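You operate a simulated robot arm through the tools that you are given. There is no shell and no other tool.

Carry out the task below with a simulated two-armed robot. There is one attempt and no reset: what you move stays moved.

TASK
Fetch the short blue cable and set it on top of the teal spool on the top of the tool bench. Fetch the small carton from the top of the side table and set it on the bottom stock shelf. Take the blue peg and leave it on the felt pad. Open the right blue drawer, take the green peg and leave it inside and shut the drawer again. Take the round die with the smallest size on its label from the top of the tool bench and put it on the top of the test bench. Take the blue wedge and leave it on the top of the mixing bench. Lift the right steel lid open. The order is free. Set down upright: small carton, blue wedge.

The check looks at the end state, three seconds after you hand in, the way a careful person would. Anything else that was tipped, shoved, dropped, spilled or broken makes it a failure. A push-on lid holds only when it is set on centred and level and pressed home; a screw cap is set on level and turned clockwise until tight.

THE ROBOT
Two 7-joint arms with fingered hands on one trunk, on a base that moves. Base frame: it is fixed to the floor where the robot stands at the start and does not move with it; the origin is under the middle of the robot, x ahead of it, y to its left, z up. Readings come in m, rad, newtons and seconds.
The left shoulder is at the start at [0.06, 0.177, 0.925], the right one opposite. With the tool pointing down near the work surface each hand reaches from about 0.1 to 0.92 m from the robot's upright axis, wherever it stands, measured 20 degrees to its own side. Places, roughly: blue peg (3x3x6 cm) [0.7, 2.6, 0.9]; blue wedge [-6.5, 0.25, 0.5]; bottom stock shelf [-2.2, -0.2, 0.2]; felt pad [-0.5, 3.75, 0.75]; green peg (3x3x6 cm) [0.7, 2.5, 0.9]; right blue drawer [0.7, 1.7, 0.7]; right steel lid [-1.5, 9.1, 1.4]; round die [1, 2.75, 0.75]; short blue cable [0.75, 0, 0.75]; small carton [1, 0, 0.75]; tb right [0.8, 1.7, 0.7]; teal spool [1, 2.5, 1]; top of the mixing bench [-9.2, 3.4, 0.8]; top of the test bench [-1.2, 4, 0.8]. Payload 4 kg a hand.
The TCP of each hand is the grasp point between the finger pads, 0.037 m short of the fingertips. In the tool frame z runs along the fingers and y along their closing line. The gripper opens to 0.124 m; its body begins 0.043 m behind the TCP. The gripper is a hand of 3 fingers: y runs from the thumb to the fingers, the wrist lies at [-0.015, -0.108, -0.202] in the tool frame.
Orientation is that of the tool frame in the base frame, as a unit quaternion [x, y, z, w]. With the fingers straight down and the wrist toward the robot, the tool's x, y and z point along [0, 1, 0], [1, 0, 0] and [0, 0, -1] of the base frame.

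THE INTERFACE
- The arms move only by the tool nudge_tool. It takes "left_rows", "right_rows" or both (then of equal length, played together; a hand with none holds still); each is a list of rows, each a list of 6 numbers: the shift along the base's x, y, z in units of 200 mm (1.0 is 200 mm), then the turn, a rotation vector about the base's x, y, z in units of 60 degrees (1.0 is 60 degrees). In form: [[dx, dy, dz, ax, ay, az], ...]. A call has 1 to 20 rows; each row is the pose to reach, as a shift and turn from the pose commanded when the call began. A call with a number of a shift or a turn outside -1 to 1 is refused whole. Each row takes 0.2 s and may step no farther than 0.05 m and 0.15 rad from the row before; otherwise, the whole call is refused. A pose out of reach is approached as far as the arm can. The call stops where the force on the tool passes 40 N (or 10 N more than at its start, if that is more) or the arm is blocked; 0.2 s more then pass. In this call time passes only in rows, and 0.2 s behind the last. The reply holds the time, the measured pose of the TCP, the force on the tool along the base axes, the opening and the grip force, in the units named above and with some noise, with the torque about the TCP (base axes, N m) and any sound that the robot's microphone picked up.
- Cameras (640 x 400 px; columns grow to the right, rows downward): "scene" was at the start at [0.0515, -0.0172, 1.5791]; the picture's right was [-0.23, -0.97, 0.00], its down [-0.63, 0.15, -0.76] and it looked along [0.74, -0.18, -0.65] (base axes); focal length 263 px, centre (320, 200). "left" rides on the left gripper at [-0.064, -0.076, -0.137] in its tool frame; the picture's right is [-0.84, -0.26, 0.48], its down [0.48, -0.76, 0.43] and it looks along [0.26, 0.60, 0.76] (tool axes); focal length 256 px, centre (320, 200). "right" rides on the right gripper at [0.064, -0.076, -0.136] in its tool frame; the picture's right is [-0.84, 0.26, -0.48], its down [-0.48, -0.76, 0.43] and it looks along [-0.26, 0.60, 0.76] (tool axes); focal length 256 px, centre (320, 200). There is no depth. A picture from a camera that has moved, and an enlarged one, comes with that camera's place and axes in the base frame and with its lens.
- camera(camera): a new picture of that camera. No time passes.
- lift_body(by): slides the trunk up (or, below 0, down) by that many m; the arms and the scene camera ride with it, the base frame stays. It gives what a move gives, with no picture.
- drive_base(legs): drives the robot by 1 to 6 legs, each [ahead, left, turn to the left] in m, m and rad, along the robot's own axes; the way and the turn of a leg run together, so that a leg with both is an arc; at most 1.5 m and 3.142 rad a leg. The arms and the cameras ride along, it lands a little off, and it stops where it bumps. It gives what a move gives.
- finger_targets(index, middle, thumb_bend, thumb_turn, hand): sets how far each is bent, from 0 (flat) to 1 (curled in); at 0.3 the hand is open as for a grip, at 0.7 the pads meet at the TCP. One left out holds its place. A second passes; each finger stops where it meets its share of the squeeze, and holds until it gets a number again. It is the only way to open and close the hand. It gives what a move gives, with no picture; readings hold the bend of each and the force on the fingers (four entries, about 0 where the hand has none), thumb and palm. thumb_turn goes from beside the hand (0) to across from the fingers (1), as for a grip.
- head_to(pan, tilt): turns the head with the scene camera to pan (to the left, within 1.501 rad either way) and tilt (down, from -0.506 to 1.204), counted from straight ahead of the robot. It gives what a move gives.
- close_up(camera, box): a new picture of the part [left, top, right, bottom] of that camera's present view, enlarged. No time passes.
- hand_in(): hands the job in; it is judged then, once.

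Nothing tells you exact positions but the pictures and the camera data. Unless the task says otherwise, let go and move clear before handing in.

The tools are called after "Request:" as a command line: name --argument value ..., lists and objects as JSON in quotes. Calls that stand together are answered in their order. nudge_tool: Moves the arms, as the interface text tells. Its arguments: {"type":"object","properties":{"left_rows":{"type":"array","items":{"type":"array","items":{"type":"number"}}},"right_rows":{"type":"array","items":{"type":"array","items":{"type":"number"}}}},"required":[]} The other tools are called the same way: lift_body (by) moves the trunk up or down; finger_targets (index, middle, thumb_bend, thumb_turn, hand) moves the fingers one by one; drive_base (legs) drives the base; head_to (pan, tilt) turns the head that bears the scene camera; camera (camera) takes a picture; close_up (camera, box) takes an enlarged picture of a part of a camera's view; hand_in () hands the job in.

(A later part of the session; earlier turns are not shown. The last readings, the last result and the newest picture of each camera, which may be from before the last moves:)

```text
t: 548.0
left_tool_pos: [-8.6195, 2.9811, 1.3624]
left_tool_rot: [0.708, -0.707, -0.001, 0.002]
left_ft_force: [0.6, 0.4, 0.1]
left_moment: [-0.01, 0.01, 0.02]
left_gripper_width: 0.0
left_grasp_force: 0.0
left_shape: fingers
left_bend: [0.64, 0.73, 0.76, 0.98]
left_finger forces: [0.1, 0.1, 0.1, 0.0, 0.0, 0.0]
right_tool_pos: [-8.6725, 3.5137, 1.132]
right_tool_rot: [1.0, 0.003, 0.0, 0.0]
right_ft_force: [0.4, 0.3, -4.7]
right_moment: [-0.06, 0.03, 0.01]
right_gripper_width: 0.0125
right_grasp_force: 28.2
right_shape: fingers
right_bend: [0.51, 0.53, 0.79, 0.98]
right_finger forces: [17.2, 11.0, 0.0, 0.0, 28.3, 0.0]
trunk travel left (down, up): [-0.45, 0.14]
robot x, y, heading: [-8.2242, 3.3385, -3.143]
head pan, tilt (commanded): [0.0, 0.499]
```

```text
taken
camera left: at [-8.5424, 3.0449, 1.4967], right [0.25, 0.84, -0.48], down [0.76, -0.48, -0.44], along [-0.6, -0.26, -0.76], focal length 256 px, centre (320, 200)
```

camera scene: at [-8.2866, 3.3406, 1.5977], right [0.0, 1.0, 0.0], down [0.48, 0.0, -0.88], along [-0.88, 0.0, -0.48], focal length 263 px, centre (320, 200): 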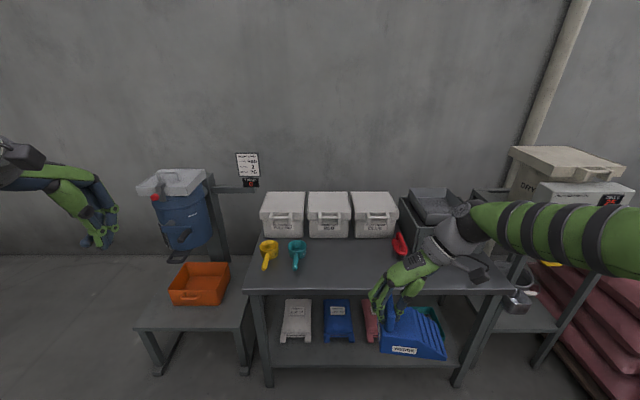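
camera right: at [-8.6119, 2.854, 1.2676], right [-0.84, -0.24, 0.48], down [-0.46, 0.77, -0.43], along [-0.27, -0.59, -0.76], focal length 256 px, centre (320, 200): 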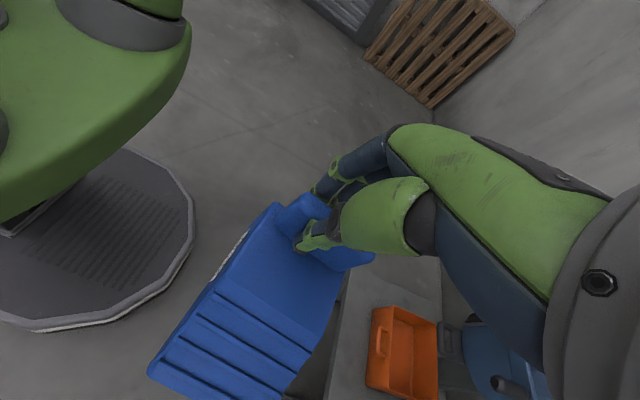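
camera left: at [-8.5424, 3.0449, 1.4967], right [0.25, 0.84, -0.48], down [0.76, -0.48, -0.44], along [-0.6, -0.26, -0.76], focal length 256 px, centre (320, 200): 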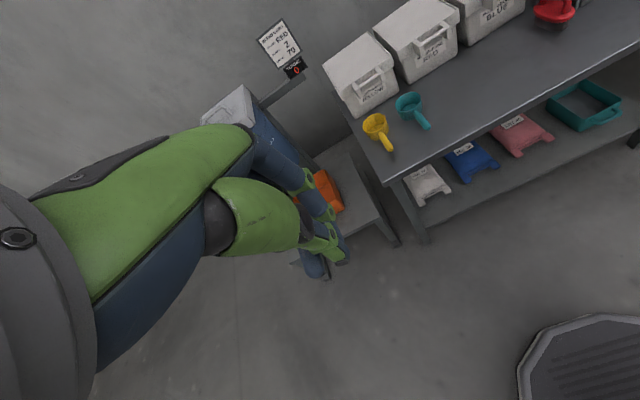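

The bench top is at about z 0.84, with a clear strip in front of the white boxes around [-9.12, 3.45]. I'll pull the left hand back and bring the robot in close for the yawed right arm.

Request:
nudge_tool --left_rows '[[0.2, 0, 0, 0, 0, 0], [0.4, 0, 0, 0, 0, 0], [0.6, 0, 0, 0, 0, 0]]'

Request:
drive_base --legs '[[0, 0.08, 0], [0.34, 0, 0]]'

Request:
head_to --pan -0.2 --tilt 0.75

Request:
camera --camera "scene"

Request:
camera --camera "right"

```text
t: 548.8
left_tool_pos: [-8.4977, 2.982, 1.3619]
left_tool_rot: [0.707, -0.707, -0.001, 0.002]
left_ft_force: [0.5, 0.4, -0.2]
left_moment: [0.0, 0.01, 0.0]
left_gripper_width: 0.0001
left_grasp_force: 0.0
left_shape: fingers
left_bend: [0.64, 0.73, 0.76, 0.98]
left_finger forces: [0.0, 0.0, 0.0, 0.0, 0.0, 0.0]
right_tool_pos: [-8.6719, 3.5134, 1.132]
right_tool_rot: [1.0, 0.002, 0.0, -0.001]
right_ft_force: [-0.3, -0.9, -4.6]
right_moment: [-0.08, 0.0, -0.04]
right_gripper_width: 0.0127
right_grasp_force: 28.2
right_shape: fingers
right_bend: [0.51, 0.53, 0.79, 0.98]
right_finger forces: [17.4, 10.8, 0.0, 0.0, 28.3, 0.0]
trunk travel left (down, up): [-0.45, 0.14]
robot x, y, heading: [-8.2241, 3.338, -3.142]
head pan, tilt (commanded): [0.0, 0.499]
```

```text
t: 551.7
left_tool_pos: [-8.8428, 2.9009, 1.3603]
left_tool_rot: [0.708, -0.706, -0.001, 0.002]
left_ft_force: [0.8, -0.4, -1.0]
left_moment: [0.0, 0.0, 0.0]
left_gripper_width: 0.0
left_grasp_force: 0.1
left_shape: fingers
left_bend: [0.64, 0.73, 0.76, 0.98]
left_finger forces: [0.0, 0.0, 0.1, 0.1, 0.0, 0.0]
right_tool_pos: [-9.0159, 3.4311, 1.1315]
right_tool_rot: [1.0, 0.001, -0.001, -0.001]
right_ft_force: [0.6, -0.8, -5.6]
right_moment: [-0.04, 0.01, 0.02]
right_gripper_width: 0.0126
right_grasp_force: 28.0
right_shape: fingers
right_bend: [0.51, 0.53, 0.79, 0.98]
right_finger forces: [17.1, 11.2, 0.0, 0.0, 28.4, 0.0]
trunk travel left (down, up): [-0.45, 0.14]
robot x, y, heading: [-8.5683, 3.2574, -3.138]
head pan, tilt (commanded): [0.0, 0.499]
```

```text
t: 552.5
left_tool_pos: [-8.8408, 2.9005, 1.3611]
left_tool_rot: [0.707, -0.707, 0.0, 0.001]
left_ft_force: [0.3, -0.1, -0.2]
left_moment: [0.01, 0.0, 0.0]
left_gripper_width: 0.0
left_grasp_force: 0.0
left_shape: fingers
left_bend: [0.64, 0.73, 0.76, 0.98]
left_finger forces: [0.1, 0.1, 0.0, 0.0, 0.0, 0.0]
right_tool_pos: [-9.0156, 3.4332, 1.1322]
right_tool_rot: [1.0, 0.002, -0.001, 0.0]
right_ft_force: [0.5, 0.1, -5.2]
right_moment: [-0.09, 0.02, 0.0]
right_gripper_width: 0.0123
right_grasp_force: 28.5
right_shape: fingers
right_bend: [0.51, 0.53, 0.79, 0.98]
right_finger forces: [17.3, 11.2, 0.0, 0.1, 28.5, 0.0]
trunk travel left (down, up): [-0.45, 0.14]
robot x, y, heading: [-8.5663, 3.2574, -3.141]
head pan, tilt (commanded): [-0.201, 0.75]
```

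```text
taken
camera scene: at [-8.6202, 3.2764, 1.5757], right [0.2, 0.98, 0.0], down [0.67, -0.14, -0.73], along [-0.72, 0.15, -0.68], focal length 263 px, centre (320, 200)
```

scene: 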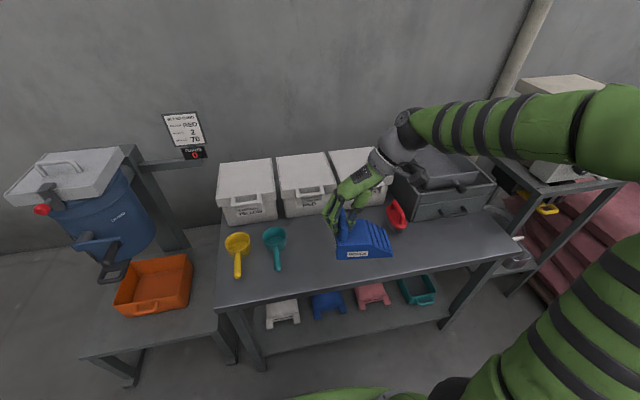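

```text
taken
camera right: at [-8.9523, 3.508, 1.2675], right [-0.84, -0.26, 0.48], down [-0.49, 0.76, -0.43], along [-0.25, -0.6, -0.76], focal length 256 px, centre (320, 200)
```

right: 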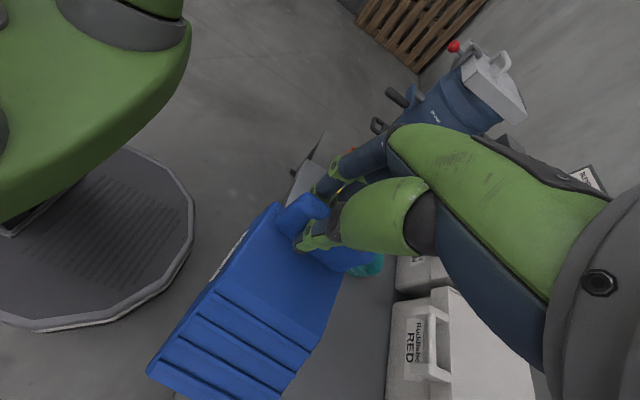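

Request:
drive_base --legs '[[0.035, 0, 0]]'

Request:
nudge_tool --right_rows '[[-0.1, -0.01, 0, 0, 0, 0], [-0.2, -0.02, 0, 0, 0, 0], [-0.3, -0.03, -0.1, 0, 0, 0], [-0.38, -0.04, -0.25, 0, 0, 0], [-0.38, -0.045, -0.45, 0, 0, 0], [-0.38, -0.045, -0.6, 0, 0, 0]]'

Request:
close_up --camera "scene" --box '[240, 150, 440, 310]'

Request:
camera --camera "right"

```text
t: 553.4
left_tool_pos: [-8.8791, 2.9001, 1.3603]
left_tool_rot: [0.708, -0.706, 0.001, 0.001]
left_ft_force: [-0.4, -0.2, -0.6]
left_moment: [0.02, -0.02, 0.02]
left_gripper_width: 0.0
left_grasp_force: 0.0
left_shape: fingers
left_bend: [0.64, 0.73, 0.76, 0.98]
left_finger forces: [0.0, 0.1, 0.0, 0.0, 0.0, 0.1]
right_tool_pos: [-9.0517, 3.4333, 1.1319]
right_tool_rot: [1.0, 0.001, 0.001, -0.001]
right_ft_force: [-1.3, -0.4, -6.1]
right_moment: [-0.06, 0.05, 0.02]
right_gripper_width: 0.0124
right_grasp_force: 28.2
right_shape: fingers
right_bend: [0.51, 0.53, 0.79, 0.98]
right_finger forces: [17.0, 11.4, 0.0, 0.0, 28.4, 0.1]
trunk travel left (down, up): [-0.45, 0.14]
robot x, y, heading: [-8.6047, 3.2609, 3.144]
head pan, tilt (commanded): [-0.201, 0.75]
```

```text
t: 554.8
left_tool_pos: [-8.8764, 2.9008, 1.3604]
left_tool_rot: [0.709, -0.706, 0.001, 0.001]
left_ft_force: [-0.3, 0.4, 0.3]
left_moment: [0.0, 0.02, -0.03]
left_gripper_width: 0.0001
left_grasp_force: 0.0
left_shape: fingers
left_bend: [0.64, 0.73, 0.76, 0.98]
left_finger forces: [0.0, 0.0, 0.1, 0.0, 0.0, 0.0]
right_tool_pos: [-9.1258, 3.4257, 1.0099]
right_tool_rot: [1.0, 0.001, 0.0, -0.002]
right_ft_force: [0.3, 0.0, -5.0]
right_moment: [-0.12, 0.02, -0.01]
right_gripper_width: 0.0127
right_grasp_force: 28.3
right_shape: fingers
right_bend: [0.51, 0.53, 0.79, 0.98]
right_finger forces: [16.9, 11.5, 0.0, 0.1, 28.4, 0.1]
trunk travel left (down, up): [-0.45, 0.14]
robot x, y, heading: [-8.5997, 3.2615, 3.14]
head pan, tilt (commanded): [-0.201, 0.75]
```

```text
2.50 times, centred on (340, 230) of scene
camera zoom: at [-8.6555, 3.2767, 1.5757], right [0.2, 0.98, 0.0], down [0.67, -0.14, -0.73], along [-0.72, 0.15, -0.68], focal length 658 px, centre (270, 125)
```

zoom: 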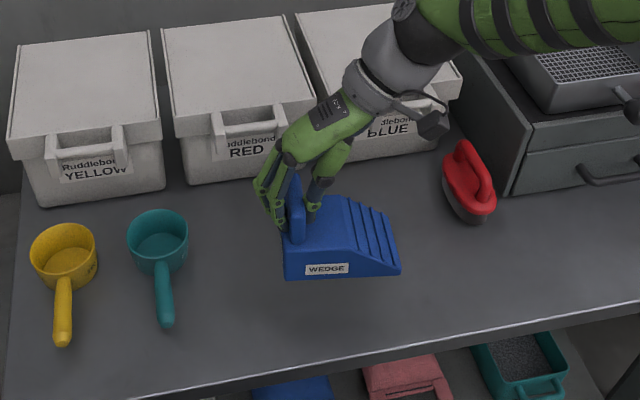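

```text
taken
camera right: at [-9.0635, 3.5001, 1.1468], right [-0.84, -0.26, 0.48], down [-0.49, 0.76, -0.43], along [-0.25, -0.6, -0.76], focal length 256 px, centre (320, 200)
```

right: 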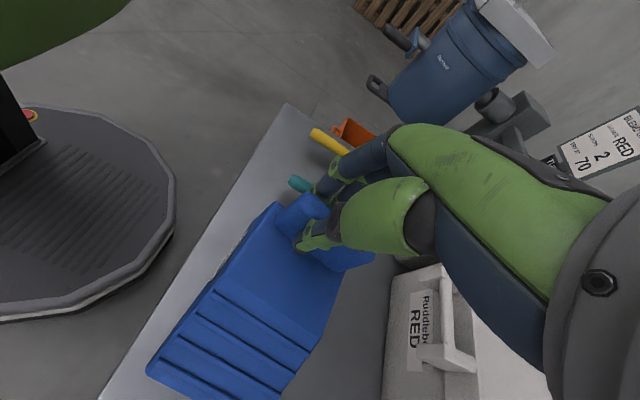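

Request:
nudge_tool --right_rows '[[0, 0, -0.05, 0, 0, 0], [0, 0, -0.1, 0, 0, 0], [0, 0, -0.14, 0, 0, 0]]'

Request:
close_up --camera "scene" --box '[280, 170, 420, 280]'

```text
t: 555.5
left_tool_pos: [-8.8765, 2.9007, 1.3606]
left_tool_rot: [0.708, -0.706, 0.0, 0.001]
left_ft_force: [-0.4, 0.0, -0.3]
left_moment: [0.0, 0.01, -0.02]
left_gripper_width: 0.0001
left_grasp_force: 0.1
left_shape: fingers
left_bend: [0.64, 0.73, 0.76, 0.98]
left_finger forces: [0.1, 0.0, 0.0, 0.0, 0.1, 0.0]
right_tool_pos: [-9.1265, 3.4233, 0.9831]
right_tool_rot: [1.0, 0.0, 0.001, -0.001]
right_ft_force: [-0.1, 0.5, -5.2]
right_moment: [-0.08, 0.07, -0.01]
right_gripper_width: 0.0126
right_grasp_force: 28.6
right_shape: fingers
right_bend: [0.51, 0.54, 0.79, 0.98]
right_finger forces: [17.1, 11.3, 0.0, 0.0, 28.4, 0.0]
trunk travel left (down, up): [-0.45, 0.14]
robot x, y, heading: [-8.6034, 3.2556, 3.141]
head pan, tilt (commanded): [-0.201, 0.75]
```

```text
3.64 times, centred on (350, 225) of scene
camera zoom: at [-8.6553, 3.2765, 1.5757], right [0.2, 0.98, 0.0], down [0.67, -0.14, -0.73], along [-0.72, 0.15, -0.68], focal length 957 px, centre (211, 109)
```

zoom: 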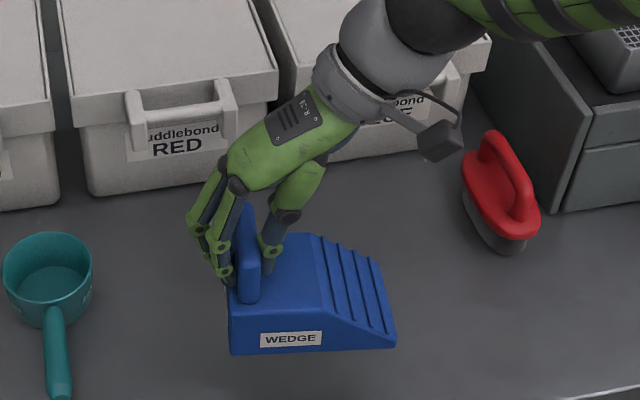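

Request:
nudge_tool --right_rows '[[0, 0, -0.02, 0, 0, 0], [0, 0, -0.04, 0, 0, 0]]'

Request:
nudge_tool --right_rows '[[0, 0, -0.02, 0, 0, 0], [0, 0, -0.035, 0, 0, 0]]'

```text
t: 556.1
left_tool_pos: [-8.8773, 2.8996, 1.3605]
left_tool_rot: [0.707, -0.707, 0.0, 0.002]
left_ft_force: [-0.1, 0.3, 0.7]
left_moment: [0.02, 0.0, 0.0]
left_gripper_width: 0.0
left_grasp_force: 0.1
left_shape: fingers
left_bend: [0.64, 0.73, 0.76, 0.98]
left_finger forces: [0.0, 0.0, 0.0, 0.1, 0.1, 0.0]
right_tool_pos: [-9.1268, 3.4239, 0.9758]
right_tool_rot: [1.0, 0.001, 0.001, -0.001]
right_ft_force: [0.4, 0.0, -4.1]
right_moment: [-0.08, 0.06, 0.0]
right_gripper_width: 0.0123
right_grasp_force: 28.4
right_shape: fingers
right_bend: [0.51, 0.54, 0.79, 0.98]
right_finger forces: [17.2, 11.2, 0.0, 0.1, 28.4, 0.0]
trunk travel left (down, up): [-0.45, 0.14]
robot x, y, heading: [-8.6002, 3.2577, 3.144]
head pan, tilt (commanded): [-0.201, 0.75]
```

```text
t: 556.8
left_tool_pos: [-8.8774, 2.9, 1.3604]
left_tool_rot: [0.708, -0.706, 0.0, 0.0]
left_ft_force: [-0.3, -0.3, 0.4]
left_moment: [-0.03, 0.03, -0.01]
left_gripper_width: 0.0
left_grasp_force: 0.0
left_shape: fingers
left_bend: [0.64, 0.73, 0.76, 0.98]
left_finger forces: [0.0, 0.0, 0.0, 0.0, 0.1, 0.0]
right_tool_pos: [-9.126, 3.4243, 0.9686]
right_tool_rot: [1.0, 0.002, -0.001, -0.001]
right_ft_force: [-0.5, -0.6, -5.1]
right_moment: [-0.05, 0.02, -0.02]
right_gripper_width: 0.0127
right_grasp_force: 28.2
right_shape: fingers
right_bend: [0.51, 0.54, 0.79, 0.98]
right_finger forces: [17.2, 11.2, 0.0, 0.0, 28.4, 0.1]
trunk travel left (down, up): [-0.45, 0.14]
robot x, y, heading: [-8.604, 3.2576, 3.142]
head pan, tilt (commanded): [-0.201, 0.75]
```

Request:
nudge_tool --right_rows '[[0, 0, -0.02, 0, 0, 0], [0, 0, -0.035, 0, 0, 0]]'

Request:
close_up --camera "scene" --box '[280, 170, 420, 280]'

```text
t: 557.4
left_tool_pos: [-8.8765, 2.8998, 1.3615]
left_tool_rot: [0.707, -0.707, -0.001, 0.002]
left_ft_force: [0.2, 0.4, 0.1]
left_moment: [-0.01, 0.01, -0.01]
left_gripper_width: 0.0004
left_grasp_force: 0.1
left_shape: fingers
left_bend: [0.64, 0.73, 0.76, 0.98]
left_finger forces: [0.0, 0.0, 0.0, 0.0, 0.1, 0.0]
right_tool_pos: [-9.126, 3.4248, 0.9621]
right_tool_rot: [1.0, 0.001, 0.0, -0.001]
right_ft_force: [0.2, 0.0, -5.1]
right_moment: [-0.11, -0.01, 0.03]
right_gripper_width: 0.0125
right_grasp_force: 28.1
right_shape: fingers
right_bend: [0.51, 0.54, 0.79, 0.98]
right_finger forces: [17.1, 11.2, 0.1, 0.0, 28.4, 0.1]
trunk travel left (down, up): [-0.45, 0.14]
robot x, y, heading: [-8.6051, 3.2577, 3.14]
head pan, tilt (commanded): [-0.201, 0.75]
```

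```text
3.64 times, centred on (350, 225) of scene
camera zoom: at [-8.6552, 3.2764, 1.5757], right [0.2, 0.98, 0.0], down [0.67, -0.14, -0.73], along [-0.72, 0.15, -0.68], focal length 957 px, centre (211, 109)
```

zoom: 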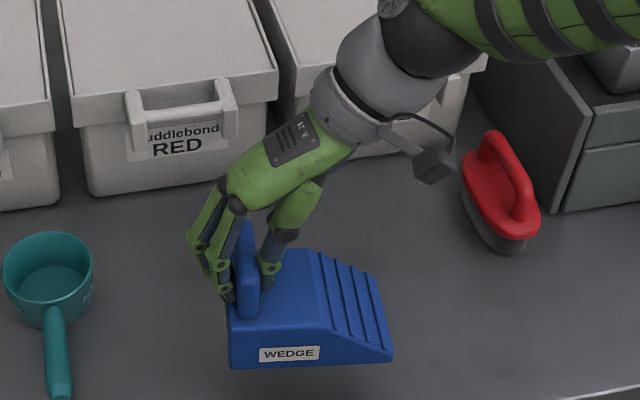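

Request:
nudge_tool --right_rows '[[0, 0, -0.02, 0, 0, 0], [0, 0, -0.035, 0, 0, 0]]'

Request:
nudge_tool --right_rows '[[0, 0, -0.015, 0, 0, 0], [0, 0, -0.025, 0, 0, 0]]'

```text
t: 558.0
left_tool_pos: [-8.8767, 2.8999, 1.3615]
left_tool_rot: [0.707, -0.707, 0.0, 0.002]
left_ft_force: [0.8, 0.6, 0.1]
left_moment: [-0.01, 0.04, 0.02]
left_gripper_width: 0.0
left_grasp_force: 0.0
left_shape: fingers
left_bend: [0.64, 0.73, 0.76, 0.98]
left_finger forces: [0.1, 0.0, 0.0, 0.1, 0.0, 0.1]
right_tool_pos: [-9.1266, 3.4233, 0.9542]
right_tool_rot: [1.0, 0.002, 0.0, -0.002]
right_ft_force: [0.6, -0.4, -5.5]
right_moment: [-0.02, 0.03, 0.03]
right_gripper_width: 0.0125
right_grasp_force: 28.3
right_shape: fingers
right_bend: [0.51, 0.54, 0.79, 0.98]
right_finger forces: [17.3, 11.2, 0.0, 0.0, 28.4, 0.0]
trunk travel left (down, up): [-0.45, 0.14]
robot x, y, heading: [-8.6001, 3.2564, 3.141]
head pan, tilt (commanded): [-0.201, 0.75]
```

```text
t: 558.5
left_tool_pos: [-8.8774, 2.8996, 1.3618]
left_tool_rot: [0.708, -0.707, 0.0, 0.002]
left_ft_force: [0.9, 0.3, 0.1]
left_moment: [-0.01, -0.01, 0.02]
left_gripper_width: 0.0
left_grasp_force: 0.1
left_shape: fingers
left_bend: [0.64, 0.73, 0.76, 0.98]
left_finger forces: [0.1, 0.1, 0.1, 0.0, 0.0, 0.0]
right_tool_pos: [-9.1273, 3.425, 0.9492]
right_tool_rot: [1.0, 0.001, 0.0, -0.001]
right_ft_force: [-0.1, -0.3, -4.9]
right_moment: [-0.06, 0.02, 0.01]
right_gripper_width: 0.0126
right_grasp_force: 28.8
right_shape: fingers
right_bend: [0.51, 0.54, 0.79, 0.98]
right_finger forces: [17.2, 11.1, 0.0, 0.0, 28.4, 0.0]
trunk travel left (down, up): [-0.45, 0.14]
robot x, y, heading: [-8.6016, 3.2559, 3.138]
head pan, tilt (commanded): [-0.201, 0.75]
```

Request:
nudge_tool --right_rows '[[0, 0, -0.02, 0, 0, 0], [0, 0, -0.035, 0, 0, 0]]'

Request:
nudge_tool --right_rows '[[0, 0, -0.02, 0, 0, 0], [0, 0, -0.035, 0, 0, 0]]'

Request:
close_up --camera "scene" --box '[280, 180, 420, 290]'

Request:
camera --camera "right"

```text
t: 559.1
left_tool_pos: [-8.877, 2.9007, 1.3601]
left_tool_rot: [-0.707, 0.707, 0.0, -0.002]
left_ft_force: [0.6, -0.4, 0.4]
left_moment: [0.01, 0.01, 0.02]
left_gripper_width: 0.0
left_grasp_force: 0.0
left_shape: fingers
left_bend: [0.64, 0.73, 0.76, 0.98]
left_finger forces: [0.1, 0.0, 0.0, 0.0, 0.1, 0.1]
right_tool_pos: [-9.1271, 3.424, 0.9427]
right_tool_rot: [1.0, 0.001, 0.0, 0.0]
right_ft_force: [0.0, -0.4, -4.7]
right_moment: [-0.06, 0.03, -0.01]
right_gripper_width: 0.0127
right_grasp_force: 28.8
right_shape: fingers
right_bend: [0.51, 0.54, 0.79, 0.98]
right_finger forces: [17.2, 11.2, 0.0, 0.0, 28.4, 0.0]
trunk travel left (down, up): [-0.45, 0.14]
robot x, y, heading: [-8.6019, 3.2551, 3.144]
head pan, tilt (commanded): [-0.201, 0.75]
```

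```text
t: 559.8
left_tool_pos: [-8.8761, 2.9006, 1.3608]
left_tool_rot: [0.708, -0.706, 0.0, 0.001]
left_ft_force: [0.2, -0.5, -0.4]
left_moment: [-0.04, -0.01, 0.01]
left_gripper_width: 0.0
left_grasp_force: 0.1
left_shape: fingers
left_bend: [0.64, 0.73, 0.76, 0.98]
left_finger forces: [0.0, 0.0, 0.0, 0.1, 0.0, 0.0]
right_tool_pos: [-9.1274, 3.4233, 0.9355]
right_tool_rot: [1.0, 0.002, -0.001, -0.001]
right_ft_force: [-0.5, 0.5, -4.5]
right_moment: [-0.03, -0.01, 0.0]
right_gripper_width: 0.0126
right_grasp_force: 28.5
right_shape: fingers
right_bend: [0.51, 0.54, 0.79, 0.98]
right_finger forces: [17.1, 11.2, 0.0, 0.0, 28.3, 0.1]
trunk travel left (down, up): [-0.45, 0.14]
robot x, y, heading: [-8.6069, 3.2589, 3.14]
head pan, tilt (commanded): [-0.201, 0.75]
```

```text
3.64 times, centred on (350, 235) of scene
camera zoom: at [-8.6552, 3.2764, 1.5757], right [0.2, 0.98, 0.0], down [0.67, -0.14, -0.73], along [-0.72, 0.15, -0.68], focal length 957 px, centre (211, 73)
```

zoom: 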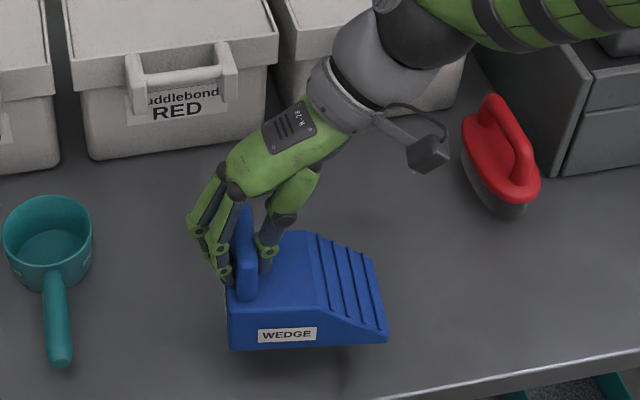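

```text
taken
camera right: at [-9.0634, 3.4988, 1.0711], right [-0.84, -0.26, 0.48], down [-0.49, 0.76, -0.43], along [-0.25, -0.6, -0.76], focal length 256 px, centre (320, 200)
```

right: 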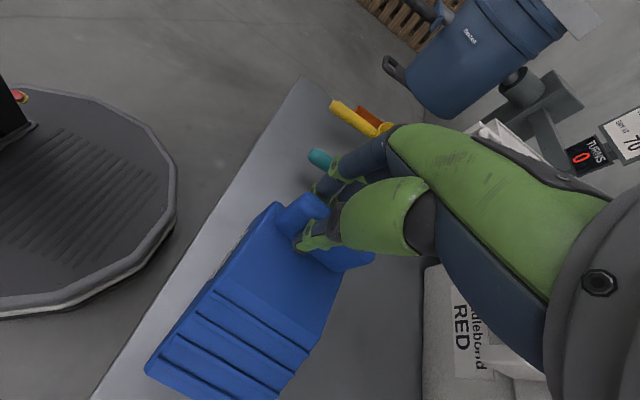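

Request:
nudge_tool --right_rows '[[0, 0, -0.025, 0, 0, 0], [0, 0, -0.045, 0, 0, 0]]'

Request:
nudge_tool --right_rows '[[0, 0, -0.015, 0, 0, 0], [0, 0, -0.025, 0, 0, 0]]'

Request:
close_up --camera "scene" --box '[280, 180, 420, 290]'

```text
t: 560.4
left_tool_pos: [-8.8773, 2.9013, 1.3604]
left_tool_rot: [0.708, -0.706, -0.001, 0.001]
left_ft_force: [-0.1, 0.1, -0.1]
left_moment: [-0.01, 0.03, -0.01]
left_gripper_width: 0.0001
left_grasp_force: 0.0
left_shape: fingers
left_bend: [0.64, 0.73, 0.76, 0.98]
left_finger forces: [0.1, 0.0, 0.0, 0.0, 0.1, 0.0]
right_tool_pos: [-9.1262, 3.4241, 0.926]
right_tool_rot: [1.0, 0.001, 0.0, -0.001]
right_ft_force: [0.1, 0.5, -4.3]
right_moment: [-0.11, 0.05, 0.03]
right_gripper_width: 0.0123
right_grasp_force: 28.4
right_shape: fingers
right_bend: [0.51, 0.54, 0.79, 0.98]
right_finger forces: [17.1, 11.2, 0.0, 0.0, 28.4, 0.0]
trunk travel left (down, up): [-0.45, 0.14]
robot x, y, heading: [-8.6048, 3.256, 3.141]
head pan, tilt (commanded): [-0.201, 0.75]
```

```text
t: 561.0
left_tool_pos: [-8.877, 2.8999, 1.3598]
left_tool_rot: [0.708, -0.706, 0.0, 0.001]
left_ft_force: [0.0, 0.4, 0.5]
left_moment: [-0.01, -0.02, 0.0]
left_gripper_width: 0.0
left_grasp_force: 0.1
left_shape: fingers
left_bend: [0.64, 0.73, 0.76, 0.98]
left_finger forces: [0.0, 0.0, 0.1, 0.0, 0.0, 0.0]
right_tool_pos: [-9.1258, 3.4234, 0.9212]
right_tool_rot: [1.0, 0.002, 0.001, -0.001]
right_ft_force: [0.7, 0.2, -4.6]
right_moment: [-0.06, 0.03, 0.0]
right_gripper_width: 0.0128
right_grasp_force: 28.0
right_shape: fingers
right_bend: [0.51, 0.54, 0.79, 0.98]
right_finger forces: [17.2, 11.2, 0.0, 0.1, 28.4, 0.0]
trunk travel left (down, up): [-0.45, 0.14]
robot x, y, heading: [-8.6047, 3.2572, 3.139]
head pan, tilt (commanded): [-0.201, 0.75]
```

```text
3.64 times, centred on (350, 235) of scene
camera zoom: at [-8.6552, 3.2764, 1.5757], right [0.2, 0.98, 0.0], down [0.67, -0.14, -0.73], along [-0.72, 0.15, -0.68], focal length 957 px, centre (211, 73)
```

zoom: 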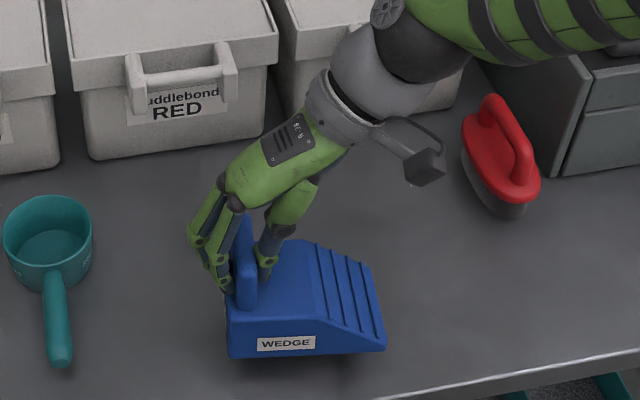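

Request:
nudge_tool --right_rows '[[0, 0, -0.015, 0, 0, 0], [0, 0, -0.03, 0, 0, 0]]'

Request:
nudge_tool --right_rows '[[0, 0, -0.015, 0, 0, 0]]'

Request:
nudge_tool --right_rows '[[0, 0, -0.015, 0, 0, 0]]'

```text
t: 561.5
left_tool_pos: [-8.8767, 2.9002, 1.361]
left_tool_rot: [0.708, -0.707, 0.0, 0.0]
left_ft_force: [-0.5, -0.2, -0.4]
left_moment: [-0.02, 0.02, 0.03]
left_gripper_width: 0.0002
left_grasp_force: 0.0
left_shape: fingers
left_bend: [0.64, 0.73, 0.76, 0.98]
left_finger forces: [0.0, 0.0, 0.0, 0.0, 0.0, 0.0]
right_tool_pos: [-9.1274, 3.4237, 0.9145]
right_tool_rot: [1.0, 0.001, 0.0, -0.001]
right_ft_force: [-0.3, -0.5, -5.3]
right_moment: [-0.04, 0.05, 0.0]
right_gripper_width: 0.0127
right_grasp_force: 28.0
right_shape: fingers
right_bend: [0.51, 0.54, 0.79, 0.98]
right_finger forces: [17.2, 11.2, 0.1, 0.0, 28.5, 0.0]
trunk travel left (down, up): [-0.45, 0.14]
robot x, y, heading: [-8.6021, 3.256, 3.147]
head pan, tilt (commanded): [-0.201, 0.75]
```

```text
t: 562.0
left_tool_pos: [-8.8779, 2.9014, 1.3622]
left_tool_rot: [0.707, -0.707, 0.001, 0.001]
left_ft_force: [-0.4, -0.1, 0.3]
left_moment: [0.02, 0.02, 0.0]
left_gripper_width: 0.0001
left_grasp_force: 0.1
left_shape: fingers
left_bend: [0.64, 0.73, 0.76, 0.98]
left_finger forces: [0.1, 0.0, 0.1, 0.0, 0.0, 0.0]
right_tool_pos: [-9.127, 3.423, 0.9117]
right_tool_rot: [1.0, 0.001, 0.0, 0.0]
right_ft_force: [0.4, 0.8, -5.2]
right_moment: [-0.08, 0.03, 0.0]
right_gripper_width: 0.0127
right_grasp_force: 28.4
right_shape: fingers
right_bend: [0.51, 0.54, 0.79, 0.98]
right_finger forces: [17.1, 11.2, 0.0, 0.1, 28.4, 0.0]
trunk travel left (down, up): [-0.45, 0.14]
robot x, y, heading: [-8.6025, 3.2609, 3.144]
head pan, tilt (commanded): [-0.201, 0.75]
```

```text
t: 562.4
left_tool_pos: [-8.8766, 2.8997, 1.3604]
left_tool_rot: [0.708, -0.706, 0.0, 0.001]
left_ft_force: [0.3, 1.1, 0.5]
left_moment: [-0.03, -0.02, -0.02]
left_gripper_width: 0.0002
left_grasp_force: 0.1
left_shape: fingers
left_bend: [0.64, 0.73, 0.76, 0.98]
left_finger forces: [0.1, 0.1, 0.1, 0.0, 0.1, 0.0]
right_tool_pos: [-9.1252, 3.424, 0.9097]
right_tool_rot: [1.0, 0.002, 0.0, -0.001]
right_ft_force: [-0.3, -0.5, -5.8]
right_moment: [-0.08, 0.06, 0.01]
right_gripper_width: 0.0127
right_grasp_force: 28.3
right_shape: fingers
right_bend: [0.51, 0.54, 0.79, 0.98]
right_finger forces: [17.1, 11.2, 0.0, 0.0, 28.4, 0.0]
trunk travel left (down, up): [-0.45, 0.14]
robot x, y, heading: [-8.6017, 3.2577, 3.144]
head pan, tilt (commanded): [-0.201, 0.75]
```

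Request:
nudge_tool --right_rows '[[0, 0, -0.02, 0, 0, 0], [0, 0, -0.04, 0, 0, 0]]'

Request:
nudge_tool --right_rows '[[0, 0, -0.02, 0, 0, 0]]'

Request:
close_up --camera "scene" --box '[280, 180, 420, 290]'

```text
t: 563.0
left_tool_pos: [-8.8778, 2.9005, 1.3624]
left_tool_rot: [0.708, -0.706, 0.0, 0.001]
left_ft_force: [0.0, 0.1, 0.0]
left_moment: [-0.01, -0.01, 0.01]
left_gripper_width: 0.0002
left_grasp_force: 0.0
left_shape: fingers
left_bend: [0.64, 0.73, 0.76, 0.98]
left_finger forces: [0.1, 0.1, 0.0, 0.0, 0.1, 0.1]
right_tool_pos: [-9.1261, 3.423, 0.903]
right_tool_rot: [1.0, 0.001, 0.0, -0.001]
right_ft_force: [1.1, -0.3, -5.3]
right_moment: [-0.06, 0.0, 0.03]
right_gripper_width: 0.0128
right_grasp_force: 28.9
right_shape: fingers
right_bend: [0.51, 0.54, 0.79, 0.98]
right_finger forces: [17.2, 11.3, 0.0, 0.0, 28.4, 0.0]
trunk travel left (down, up): [-0.45, 0.14]
robot x, y, heading: [-8.6048, 3.2592, 3.145]
head pan, tilt (commanded): [-0.201, 0.75]
```

```text
t: 563.4
left_tool_pos: [-8.877, 2.9002, 1.3609]
left_tool_rot: [0.707, -0.707, 0.0, 0.001]
left_ft_force: [-0.8, -0.4, 0.2]
left_moment: [-0.01, -0.02, 0.03]
left_gripper_width: 0.0001
left_grasp_force: 0.1
left_shape: fingers
left_bend: [0.64, 0.73, 0.76, 0.98]
left_finger forces: [0.0, 0.0, 0.0, 0.0, 0.0, 0.1]
right_tool_pos: [-9.1266, 3.4239, 0.8971]
right_tool_rot: [1.0, 0.001, 0.0, 0.0]
right_ft_force: [-0.7, 0.0, -3.8]
right_moment: [-0.04, 0.05, 0.01]
right_gripper_width: 0.0125
right_grasp_force: 28.1
right_shape: fingers
right_bend: [0.51, 0.54, 0.79, 0.98]
right_finger forces: [17.2, 11.3, 0.1, 0.0, 28.4, 0.0]
trunk travel left (down, up): [-0.45, 0.14]
robot x, y, heading: [-8.6028, 3.2582, 3.143]
head pan, tilt (commanded): [-0.201, 0.75]
```

```text
3.64 times, centred on (350, 235) of scene
camera zoom: at [-8.6553, 3.2765, 1.5757], right [0.2, 0.98, 0.0], down [0.67, -0.14, -0.73], along [-0.72, 0.15, -0.68], focal length 957 px, centre (211, 73)
```

zoom: 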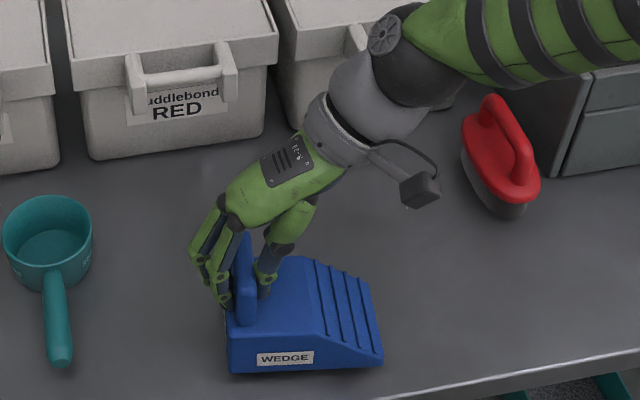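

Request:
nudge_tool --right_rows '[[0, 0, -0.012, 0, 0, 0]]'

Request:
nudge_tool --right_rows '[[0, 0, -0.012, 0, 0, 0]]'

Request:
nudge_tool --right_rows '[[0, 0, -0.012, 0, 0, 0]]'

```text
t: 563.8
left_tool_pos: [-8.8776, 2.9, 1.3604]
left_tool_rot: [0.707, -0.707, 0.0, 0.001]
left_ft_force: [0.8, 0.2, 0.3]
left_moment: [0.0, 0.01, 0.0]
left_gripper_width: 0.0
left_grasp_force: 0.2
left_shape: fingers
left_bend: [0.64, 0.73, 0.76, 0.98]
left_finger forces: [0.0, 0.0, 0.0, 0.1, 0.0, 0.0]
right_tool_pos: [-9.1261, 3.424, 0.895]
right_tool_rot: [1.0, 0.001, 0.0, -0.001]
right_ft_force: [0.3, -0.3, -4.9]
right_moment: [-0.07, 0.03, -0.03]
right_gripper_width: 0.0127
right_grasp_force: 28.8
right_shape: fingers
right_bend: [0.51, 0.54, 0.79, 0.98]
right_finger forces: [17.2, 11.2, 0.0, 0.0, 28.4, 0.0]
trunk travel left (down, up): [-0.45, 0.14]
robot x, y, heading: [-8.6053, 3.2579, 3.139]
head pan, tilt (commanded): [-0.201, 0.75]
```

```text
t: 564.1
left_tool_pos: [-8.8767, 2.9, 1.3603]
left_tool_rot: [0.708, -0.706, 0.0, 0.002]
left_ft_force: [0.4, 0.3, -0.6]
left_moment: [0.03, -0.01, 0.04]
left_gripper_width: 0.0002
left_grasp_force: 0.1
left_shape: fingers
left_bend: [0.64, 0.73, 0.76, 0.98]
left_finger forces: [0.0, 0.0, 0.1, 0.0, 0.0, 0.0]
right_tool_pos: [-9.1269, 3.424, 0.8914]
right_tool_rot: [1.0, 0.002, -0.001, -0.001]
right_ft_force: [0.1, -0.7, -5.5]
right_moment: [-0.07, 0.02, -0.04]
right_gripper_width: 0.0128
right_grasp_force: 28.2
right_shape: fingers
right_bend: [0.51, 0.54, 0.79, 0.98]
right_finger forces: [17.3, 11.1, 0.0, 0.0, 28.4, 0.0]
trunk travel left (down, up): [-0.45, 0.14]
robot x, y, heading: [-8.6014, 3.256, 3.146]
head pan, tilt (commanded): [-0.201, 0.75]
```

```text
t: 564.5
left_tool_pos: [-8.8773, 2.9003, 1.3613]
left_tool_rot: [0.708, -0.706, 0.0, 0.002]
left_ft_force: [-0.6, 1.0, 0.0]
left_moment: [-0.01, 0.02, 0.04]
left_gripper_width: 0.0001
left_grasp_force: 0.0
left_shape: fingers
left_bend: [0.64, 0.73, 0.76, 0.98]
left_finger forces: [0.0, 0.0, 0.0, 0.0, 0.0, 0.0]
right_tool_pos: [-9.1257, 3.4242, 0.8898]
right_tool_rot: [1.0, 0.002, 0.0, 0.0]
right_ft_force: [0.0, -0.4, -5.3]
right_moment: [-0.11, 0.02, 0.0]
right_gripper_width: 0.0129
right_grasp_force: 28.2
right_shape: fingers
right_bend: [0.51, 0.54, 0.79, 0.98]
right_finger forces: [17.3, 11.1, 0.0, 0.1, 28.5, 0.0]
trunk travel left (down, up): [-0.45, 0.14]
robot x, y, heading: [-8.6061, 3.2561, 3.136]
head pan, tilt (commanded): [-0.201, 0.75]
```

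Request:
nudge_tool --right_rows '[[0, 0, -0.012, 0, 0, 0], [0, 0, -0.025, 0, 0, 0]]'

Request:
nudge_tool --right_rows '[[0, 0, -0.012, 0, 0, 0], [0, 0, -0.025, 0, 0, 0]]'

Request:
close_up --camera "scene" --box '[300, 210, 390, 290]'

```text
t: 565.1
left_tool_pos: [-8.8757, 2.9006, 1.3615]
left_tool_rot: [0.708, -0.706, 0.0, 0.002]
left_ft_force: [0.0, -0.6, 0.8]
left_moment: [0.02, 0.0, -0.02]
left_gripper_width: 0.0
left_grasp_force: 0.0
left_shape: fingers
left_bend: [0.64, 0.73, 0.76, 0.98]
left_finger forces: [0.0, 0.1, 0.1, 0.0, 0.0, 0.0]
right_tool_pos: [-9.1246, 3.4229, 0.8872]
right_tool_rot: [1.0, 0.002, 0.0, 0.0]
right_ft_force: [8.8, -1.0, 8.5]
right_moment: [-0.37, -0.25, 0.21]
right_gripper_width: 0.0126
right_grasp_force: 29.2
right_shape: fingers
right_bend: [0.5, 0.53, 0.79, 0.97]
right_finger forces: [17.0, 11.7, 0.0, 0.0, 29.8, 0.0]
trunk travel left (down, up): [-0.45, 0.14]
robot x, y, heading: [-8.6024, 3.2593, 3.143]
head pan, tilt (commanded): [-0.201, 0.75]
```

```text
t: 565.8
left_tool_pos: [-8.8748, 2.8993, 1.3614]
left_tool_rot: [0.707, -0.707, -0.001, 0.003]
left_ft_force: [0.3, 0.0, -0.1]
left_moment: [0.02, 0.02, 0.01]
left_gripper_width: 0.0
left_grasp_force: 0.1
left_shape: fingers
left_bend: [0.64, 0.73, 0.76, 0.98]
left_finger forces: [0.1, 0.0, 0.1, 0.0, 0.1, 0.0]
right_tool_pos: [-9.1239, 3.4223, 0.8819]
right_tool_rot: [1.0, 0.001, 0.0, -0.001]
right_ft_force: [19.9, 0.4, 25.9]
right_moment: [-0.83, -0.69, 0.58]
right_gripper_width: 0.0127
right_grasp_force: 31.1
right_shape: fingers
right_bend: [0.5, 0.53, 0.79, 0.96]
right_finger forces: [16.3, 12.7, 0.0, 0.0, 32.4, 0.0]
trunk travel left (down, up): [-0.45, 0.14]
robot x, y, heading: [-8.601, 3.2593, 3.138]
head pan, tilt (commanded): [-0.201, 0.75]
```

```text
5.00 times, centred on (345, 250) of scene
camera zoom: at [-8.6513, 3.276, 1.5762], right [0.2, 0.98, 0.0], down [0.67, -0.14, -0.73], along [-0.72, 0.15, -0.68], focal length 1315 px, centre (195, -50)
```

zoom: 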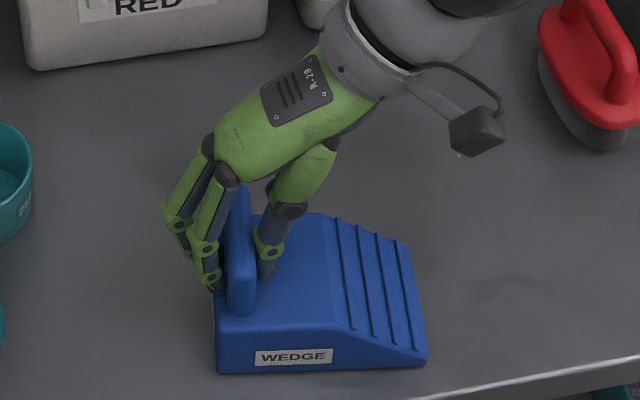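

The wedge has touched down. I'll ease up slightly to relieve the side load and let go in small steps so it settles flat.

Request:
nudge_tool --right_rows '[[0, 0, 0.015, 0, 0, 0]]'

Request:
finger_targets --hand "right" --index 0.55 --middle 0.57 --thumb_bend 0.83

Request:
close_up --camera "scene" --box '[300, 210, 390, 290]'

```text
t: 566.1
left_tool_pos: [-8.8742, 2.9002, 1.3605]
left_tool_rot: [0.708, -0.706, -0.001, 0.002]
left_ft_force: [-0.1, -0.8, -0.2]
left_moment: [0.0, 0.01, -0.03]
left_gripper_width: 0.0002
left_grasp_force: 0.1
left_shape: fingers
left_bend: [0.64, 0.73, 0.76, 0.98]
left_finger forces: [0.1, 0.0, 0.1, 0.1, 0.1, 0.0]
right_tool_pos: [-9.1243, 3.4232, 0.8844]
right_tool_rot: [1.0, 0.001, -0.001, -0.001]
right_ft_force: [14.5, -2.6, 16.5]
right_moment: [-0.67, -0.53, 0.43]
right_gripper_width: 0.0122
right_grasp_force: 29.4
right_shape: fingers
right_bend: [0.5, 0.53, 0.79, 0.96]
right_finger forces: [16.8, 13.0, 0.0, 0.1, 30.4, 0.1]
trunk travel left (down, up): [-0.45, 0.14]
robot x, y, heading: [-8.605, 3.2606, -3.139]
head pan, tilt (commanded): [-0.201, 0.75]
```

```text
t: 567.1
left_tool_pos: [-8.8748, 2.8988, 1.3618]
left_tool_rot: [0.708, -0.707, 0.0, 0.002]
left_ft_force: [-0.2, -0.4, 0.1]
left_moment: [0.03, 0.01, 0.0]
left_gripper_width: 0.0
left_grasp_force: 0.2
left_shape: fingers
left_bend: [0.64, 0.73, 0.76, 0.98]
left_finger forces: [0.0, 0.1, 0.0, 0.0, 0.1, 0.1]
right_tool_pos: [-9.1242, 3.4236, 0.8851]
right_tool_rot: [1.0, 0.002, -0.001, -0.001]
right_ft_force: [11.6, 0.6, 12.6]
right_moment: [-0.56, -0.48, 0.37]
right_gripper_width: 0.0143
right_grasp_force: 14.5
right_shape: fingers
right_bend: [0.49, 0.51, 0.79, 0.97]
right_finger forces: [6.5, 6.4, 0.1, 0.0, 15.4, 0.0]
trunk travel left (down, up): [-0.45, 0.14]
robot x, y, heading: [-8.607, 3.2631, 3.144]
head pan, tilt (commanded): [-0.201, 0.75]
```

```text
5.00 times, centred on (345, 250) of scene
camera zoom: at [-8.6531, 3.2762, 1.5758], right [0.2, 0.98, 0.0], down [0.67, -0.14, -0.73], along [-0.72, 0.15, -0.68], focal length 1315 px, centre (195, -50)
```

zoom: 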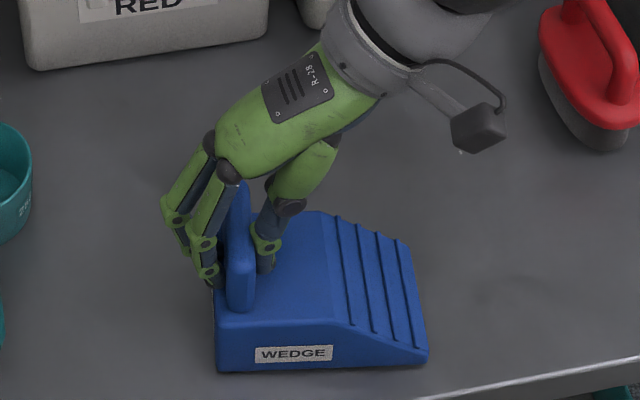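

Request:
finger_targets --hand "right" --index 0.49 --middle 0.51 --thumb_bend 0.785

Request:
finger_targets --hand "right" --index 0.44 --middle 0.45 --thumb_bend 0.73

Request:
close_up --camera "scene" --box '[300, 210, 390, 290]'

Request:
camera --camera "right"

```text
t: 568.1
left_tool_pos: [-8.8758, 2.8999, 1.3602]
left_tool_rot: [0.708, -0.706, 0.0, 0.002]
left_ft_force: [-0.1, 0.2, -0.2]
left_moment: [0.05, 0.03, -0.01]
left_gripper_width: 0.0
left_grasp_force: 0.1
left_shape: fingers
left_bend: [0.64, 0.73, 0.76, 0.98]
left_finger forces: [0.0, 0.1, 0.0, 0.1, 0.1, 0.1]
right_tool_pos: [-9.1247, 3.4247, 0.8828]
right_tool_rot: [1.0, 0.001, 0.0, -0.001]
right_ft_force: [3.9, 0.8, 3.2]
right_moment: [-0.17, -0.11, 0.12]
right_gripper_width: 0.018
right_grasp_force: 4.6
right_shape: fingers
right_bend: [0.48, 0.5, 0.78, 0.99]
right_finger forces: [1.8, 1.6, 0.1, 0.0, 5.4, 0.0]
trunk travel left (down, up): [-0.45, 0.14]
robot x, y, heading: [-8.6051, 3.2551, 3.143]
head pan, tilt (commanded): [-0.201, 0.75]
```

```text
t: 569.1
left_tool_pos: [-8.8762, 2.8997, 1.3602]
left_tool_rot: [0.708, -0.706, -0.001, 0.002]
left_ft_force: [-0.1, 1.0, -0.8]
left_moment: [-0.02, 0.0, 0.02]
left_gripper_width: 0.0002
left_grasp_force: 0.1
left_shape: fingers
left_bend: [0.64, 0.73, 0.76, 0.98]
left_finger forces: [0.0, 0.0, 0.0, 0.1, 0.1, 0.1]
right_tool_pos: [-9.1258, 3.423, 0.8844]
right_tool_rot: [1.0, 0.001, 0.0, -0.001]
right_ft_force: [0.1, 0.8, -1.2]
right_moment: [-0.02, -0.02, 0.03]
right_gripper_width: 0.0328
right_grasp_force: 0.1
right_shape: fingers
right_bend: [0.44, 0.45, 0.73, 1.0]
right_finger forces: [0.0, 0.0, 0.0, 0.1, 0.0, 0.0]
trunk travel left (down, up): [-0.45, 0.14]
robot x, y, heading: [-8.6013, 3.2581, 3.138]
head pan, tilt (commanded): [-0.201, 0.75]
```

```text
5.00 times, centred on (345, 250) of scene
camera zoom: at [-8.6549, 3.2763, 1.5757], right [0.2, 0.98, 0.0], down [0.67, -0.14, -0.73], along [-0.72, 0.15, -0.68], focal length 1315 px, centre (195, -50)
```

zoom: 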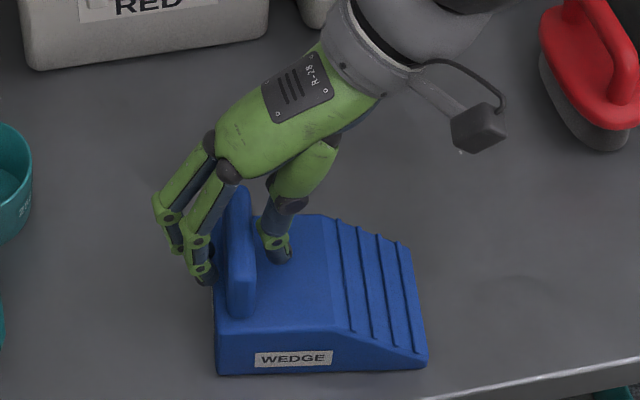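

```text
taken
camera right: at [-9.0629, 3.4989, 1.0195], right [-0.84, -0.26, 0.48], down [-0.49, 0.76, -0.43], along [-0.25, -0.6, -0.76], focal length 256 px, centre (320, 200)
```

right: 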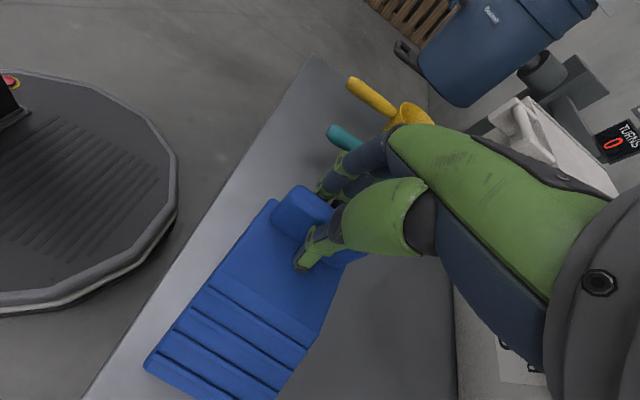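

Request:
nudge_tool --right_rows '[[0, 0, 0.08, 0, 0, 0], [0, 0, 0.2, 0, 0, 0], [0, 0, 0.4, 0, 0, 0], [0, 0, 0.6, 0, 0, 0], [0, 0, 0.8, 0, 0, 0]]'

Request:
drive_base --legs '[[-0.3, 0, 0]]'

Request:
camera --camera "scene"

Request:
close_up --camera "scene" --box '[240, 160, 400, 290]'

```text
t: 570.4
left_tool_pos: [-8.8771, 2.8996, 1.3595]
left_tool_rot: [0.708, -0.706, -0.001, 0.001]
left_ft_force: [0.2, 0.0, -0.3]
left_moment: [0.0, 0.06, 0.0]
left_gripper_width: 0.0
left_grasp_force: 0.1
left_shape: fingers
left_bend: [0.64, 0.73, 0.76, 0.98]
left_finger forces: [0.0, 0.0, 0.0, 0.0, 0.0, 0.1]
right_tool_pos: [-9.126, 3.423, 1.0447]
right_tool_rot: [1.0, 0.0, 0.0, -0.001]
right_ft_force: [-0.9, -0.5, -0.1]
right_moment: [0.01, 0.01, 0.0]
right_gripper_width: 0.0324
right_grasp_force: 0.1
right_shape: fingers
right_bend: [0.44, 0.45, 0.73, 1.0]
right_finger forces: [0.0, 0.0, 0.0, 0.1, 0.0, 0.1]
trunk travel left (down, up): [-0.45, 0.14]
robot x, y, heading: [-8.6023, 3.2564, -3.141]
head pan, tilt (commanded): [-0.201, 0.75]
```

```text
t: 572.4
left_tool_pos: [-8.5752, 2.9013, 1.3602]
left_tool_rot: [0.708, -0.706, -0.001, 0.002]
left_ft_force: [0.2, 0.1, -0.6]
left_moment: [0.0, 0.02, 0.0]
left_gripper_width: 0.0
left_grasp_force: 0.1
left_shape: fingers
left_bend: [0.64, 0.73, 0.76, 0.98]
left_finger forces: [0.0, 0.1, 0.0, 0.1, 0.0, 0.0]
right_tool_pos: [-8.8258, 3.4238, 1.0445]
right_tool_rot: [1.0, 0.001, -0.001, -0.001]
right_ft_force: [-0.3, 0.8, -0.4]
right_moment: [0.02, 0.0, -0.02]
right_gripper_width: 0.0327
right_grasp_force: 0.1
right_shape: fingers
right_bend: [0.44, 0.45, 0.73, 1.0]
right_finger forces: [0.0, 0.0, 0.0, 0.0, 0.0, 0.0]
trunk travel left (down, up): [-0.45, 0.14]
robot x, y, heading: [-8.3021, 3.2594, -3.145]
head pan, tilt (commanded): [-0.201, 0.75]
```

```text
taken
camera scene: at [-8.3541, 3.2764, 1.5757], right [0.2, 0.98, 0.0], down [0.67, -0.14, -0.73], along [-0.72, 0.14, -0.68], focal length 263 px, centre (320, 200)
```

scene: 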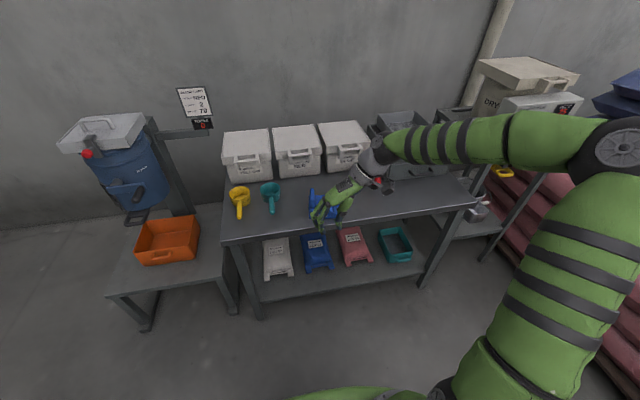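

```text
3.08 times, centred on (320, 225) of scene
camera zoom: at [-8.3541, 3.2764, 1.5757], right [0.2, 0.98, 0.0], down [0.67, -0.14, -0.73], along [-0.72, 0.14, -0.68], focal length 810 px, centre (320, 123)
```

zoom: 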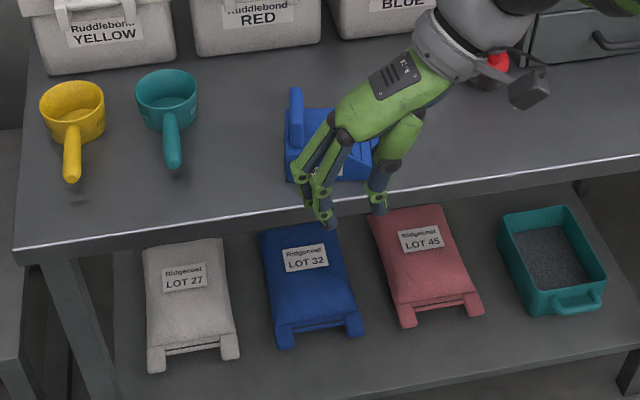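

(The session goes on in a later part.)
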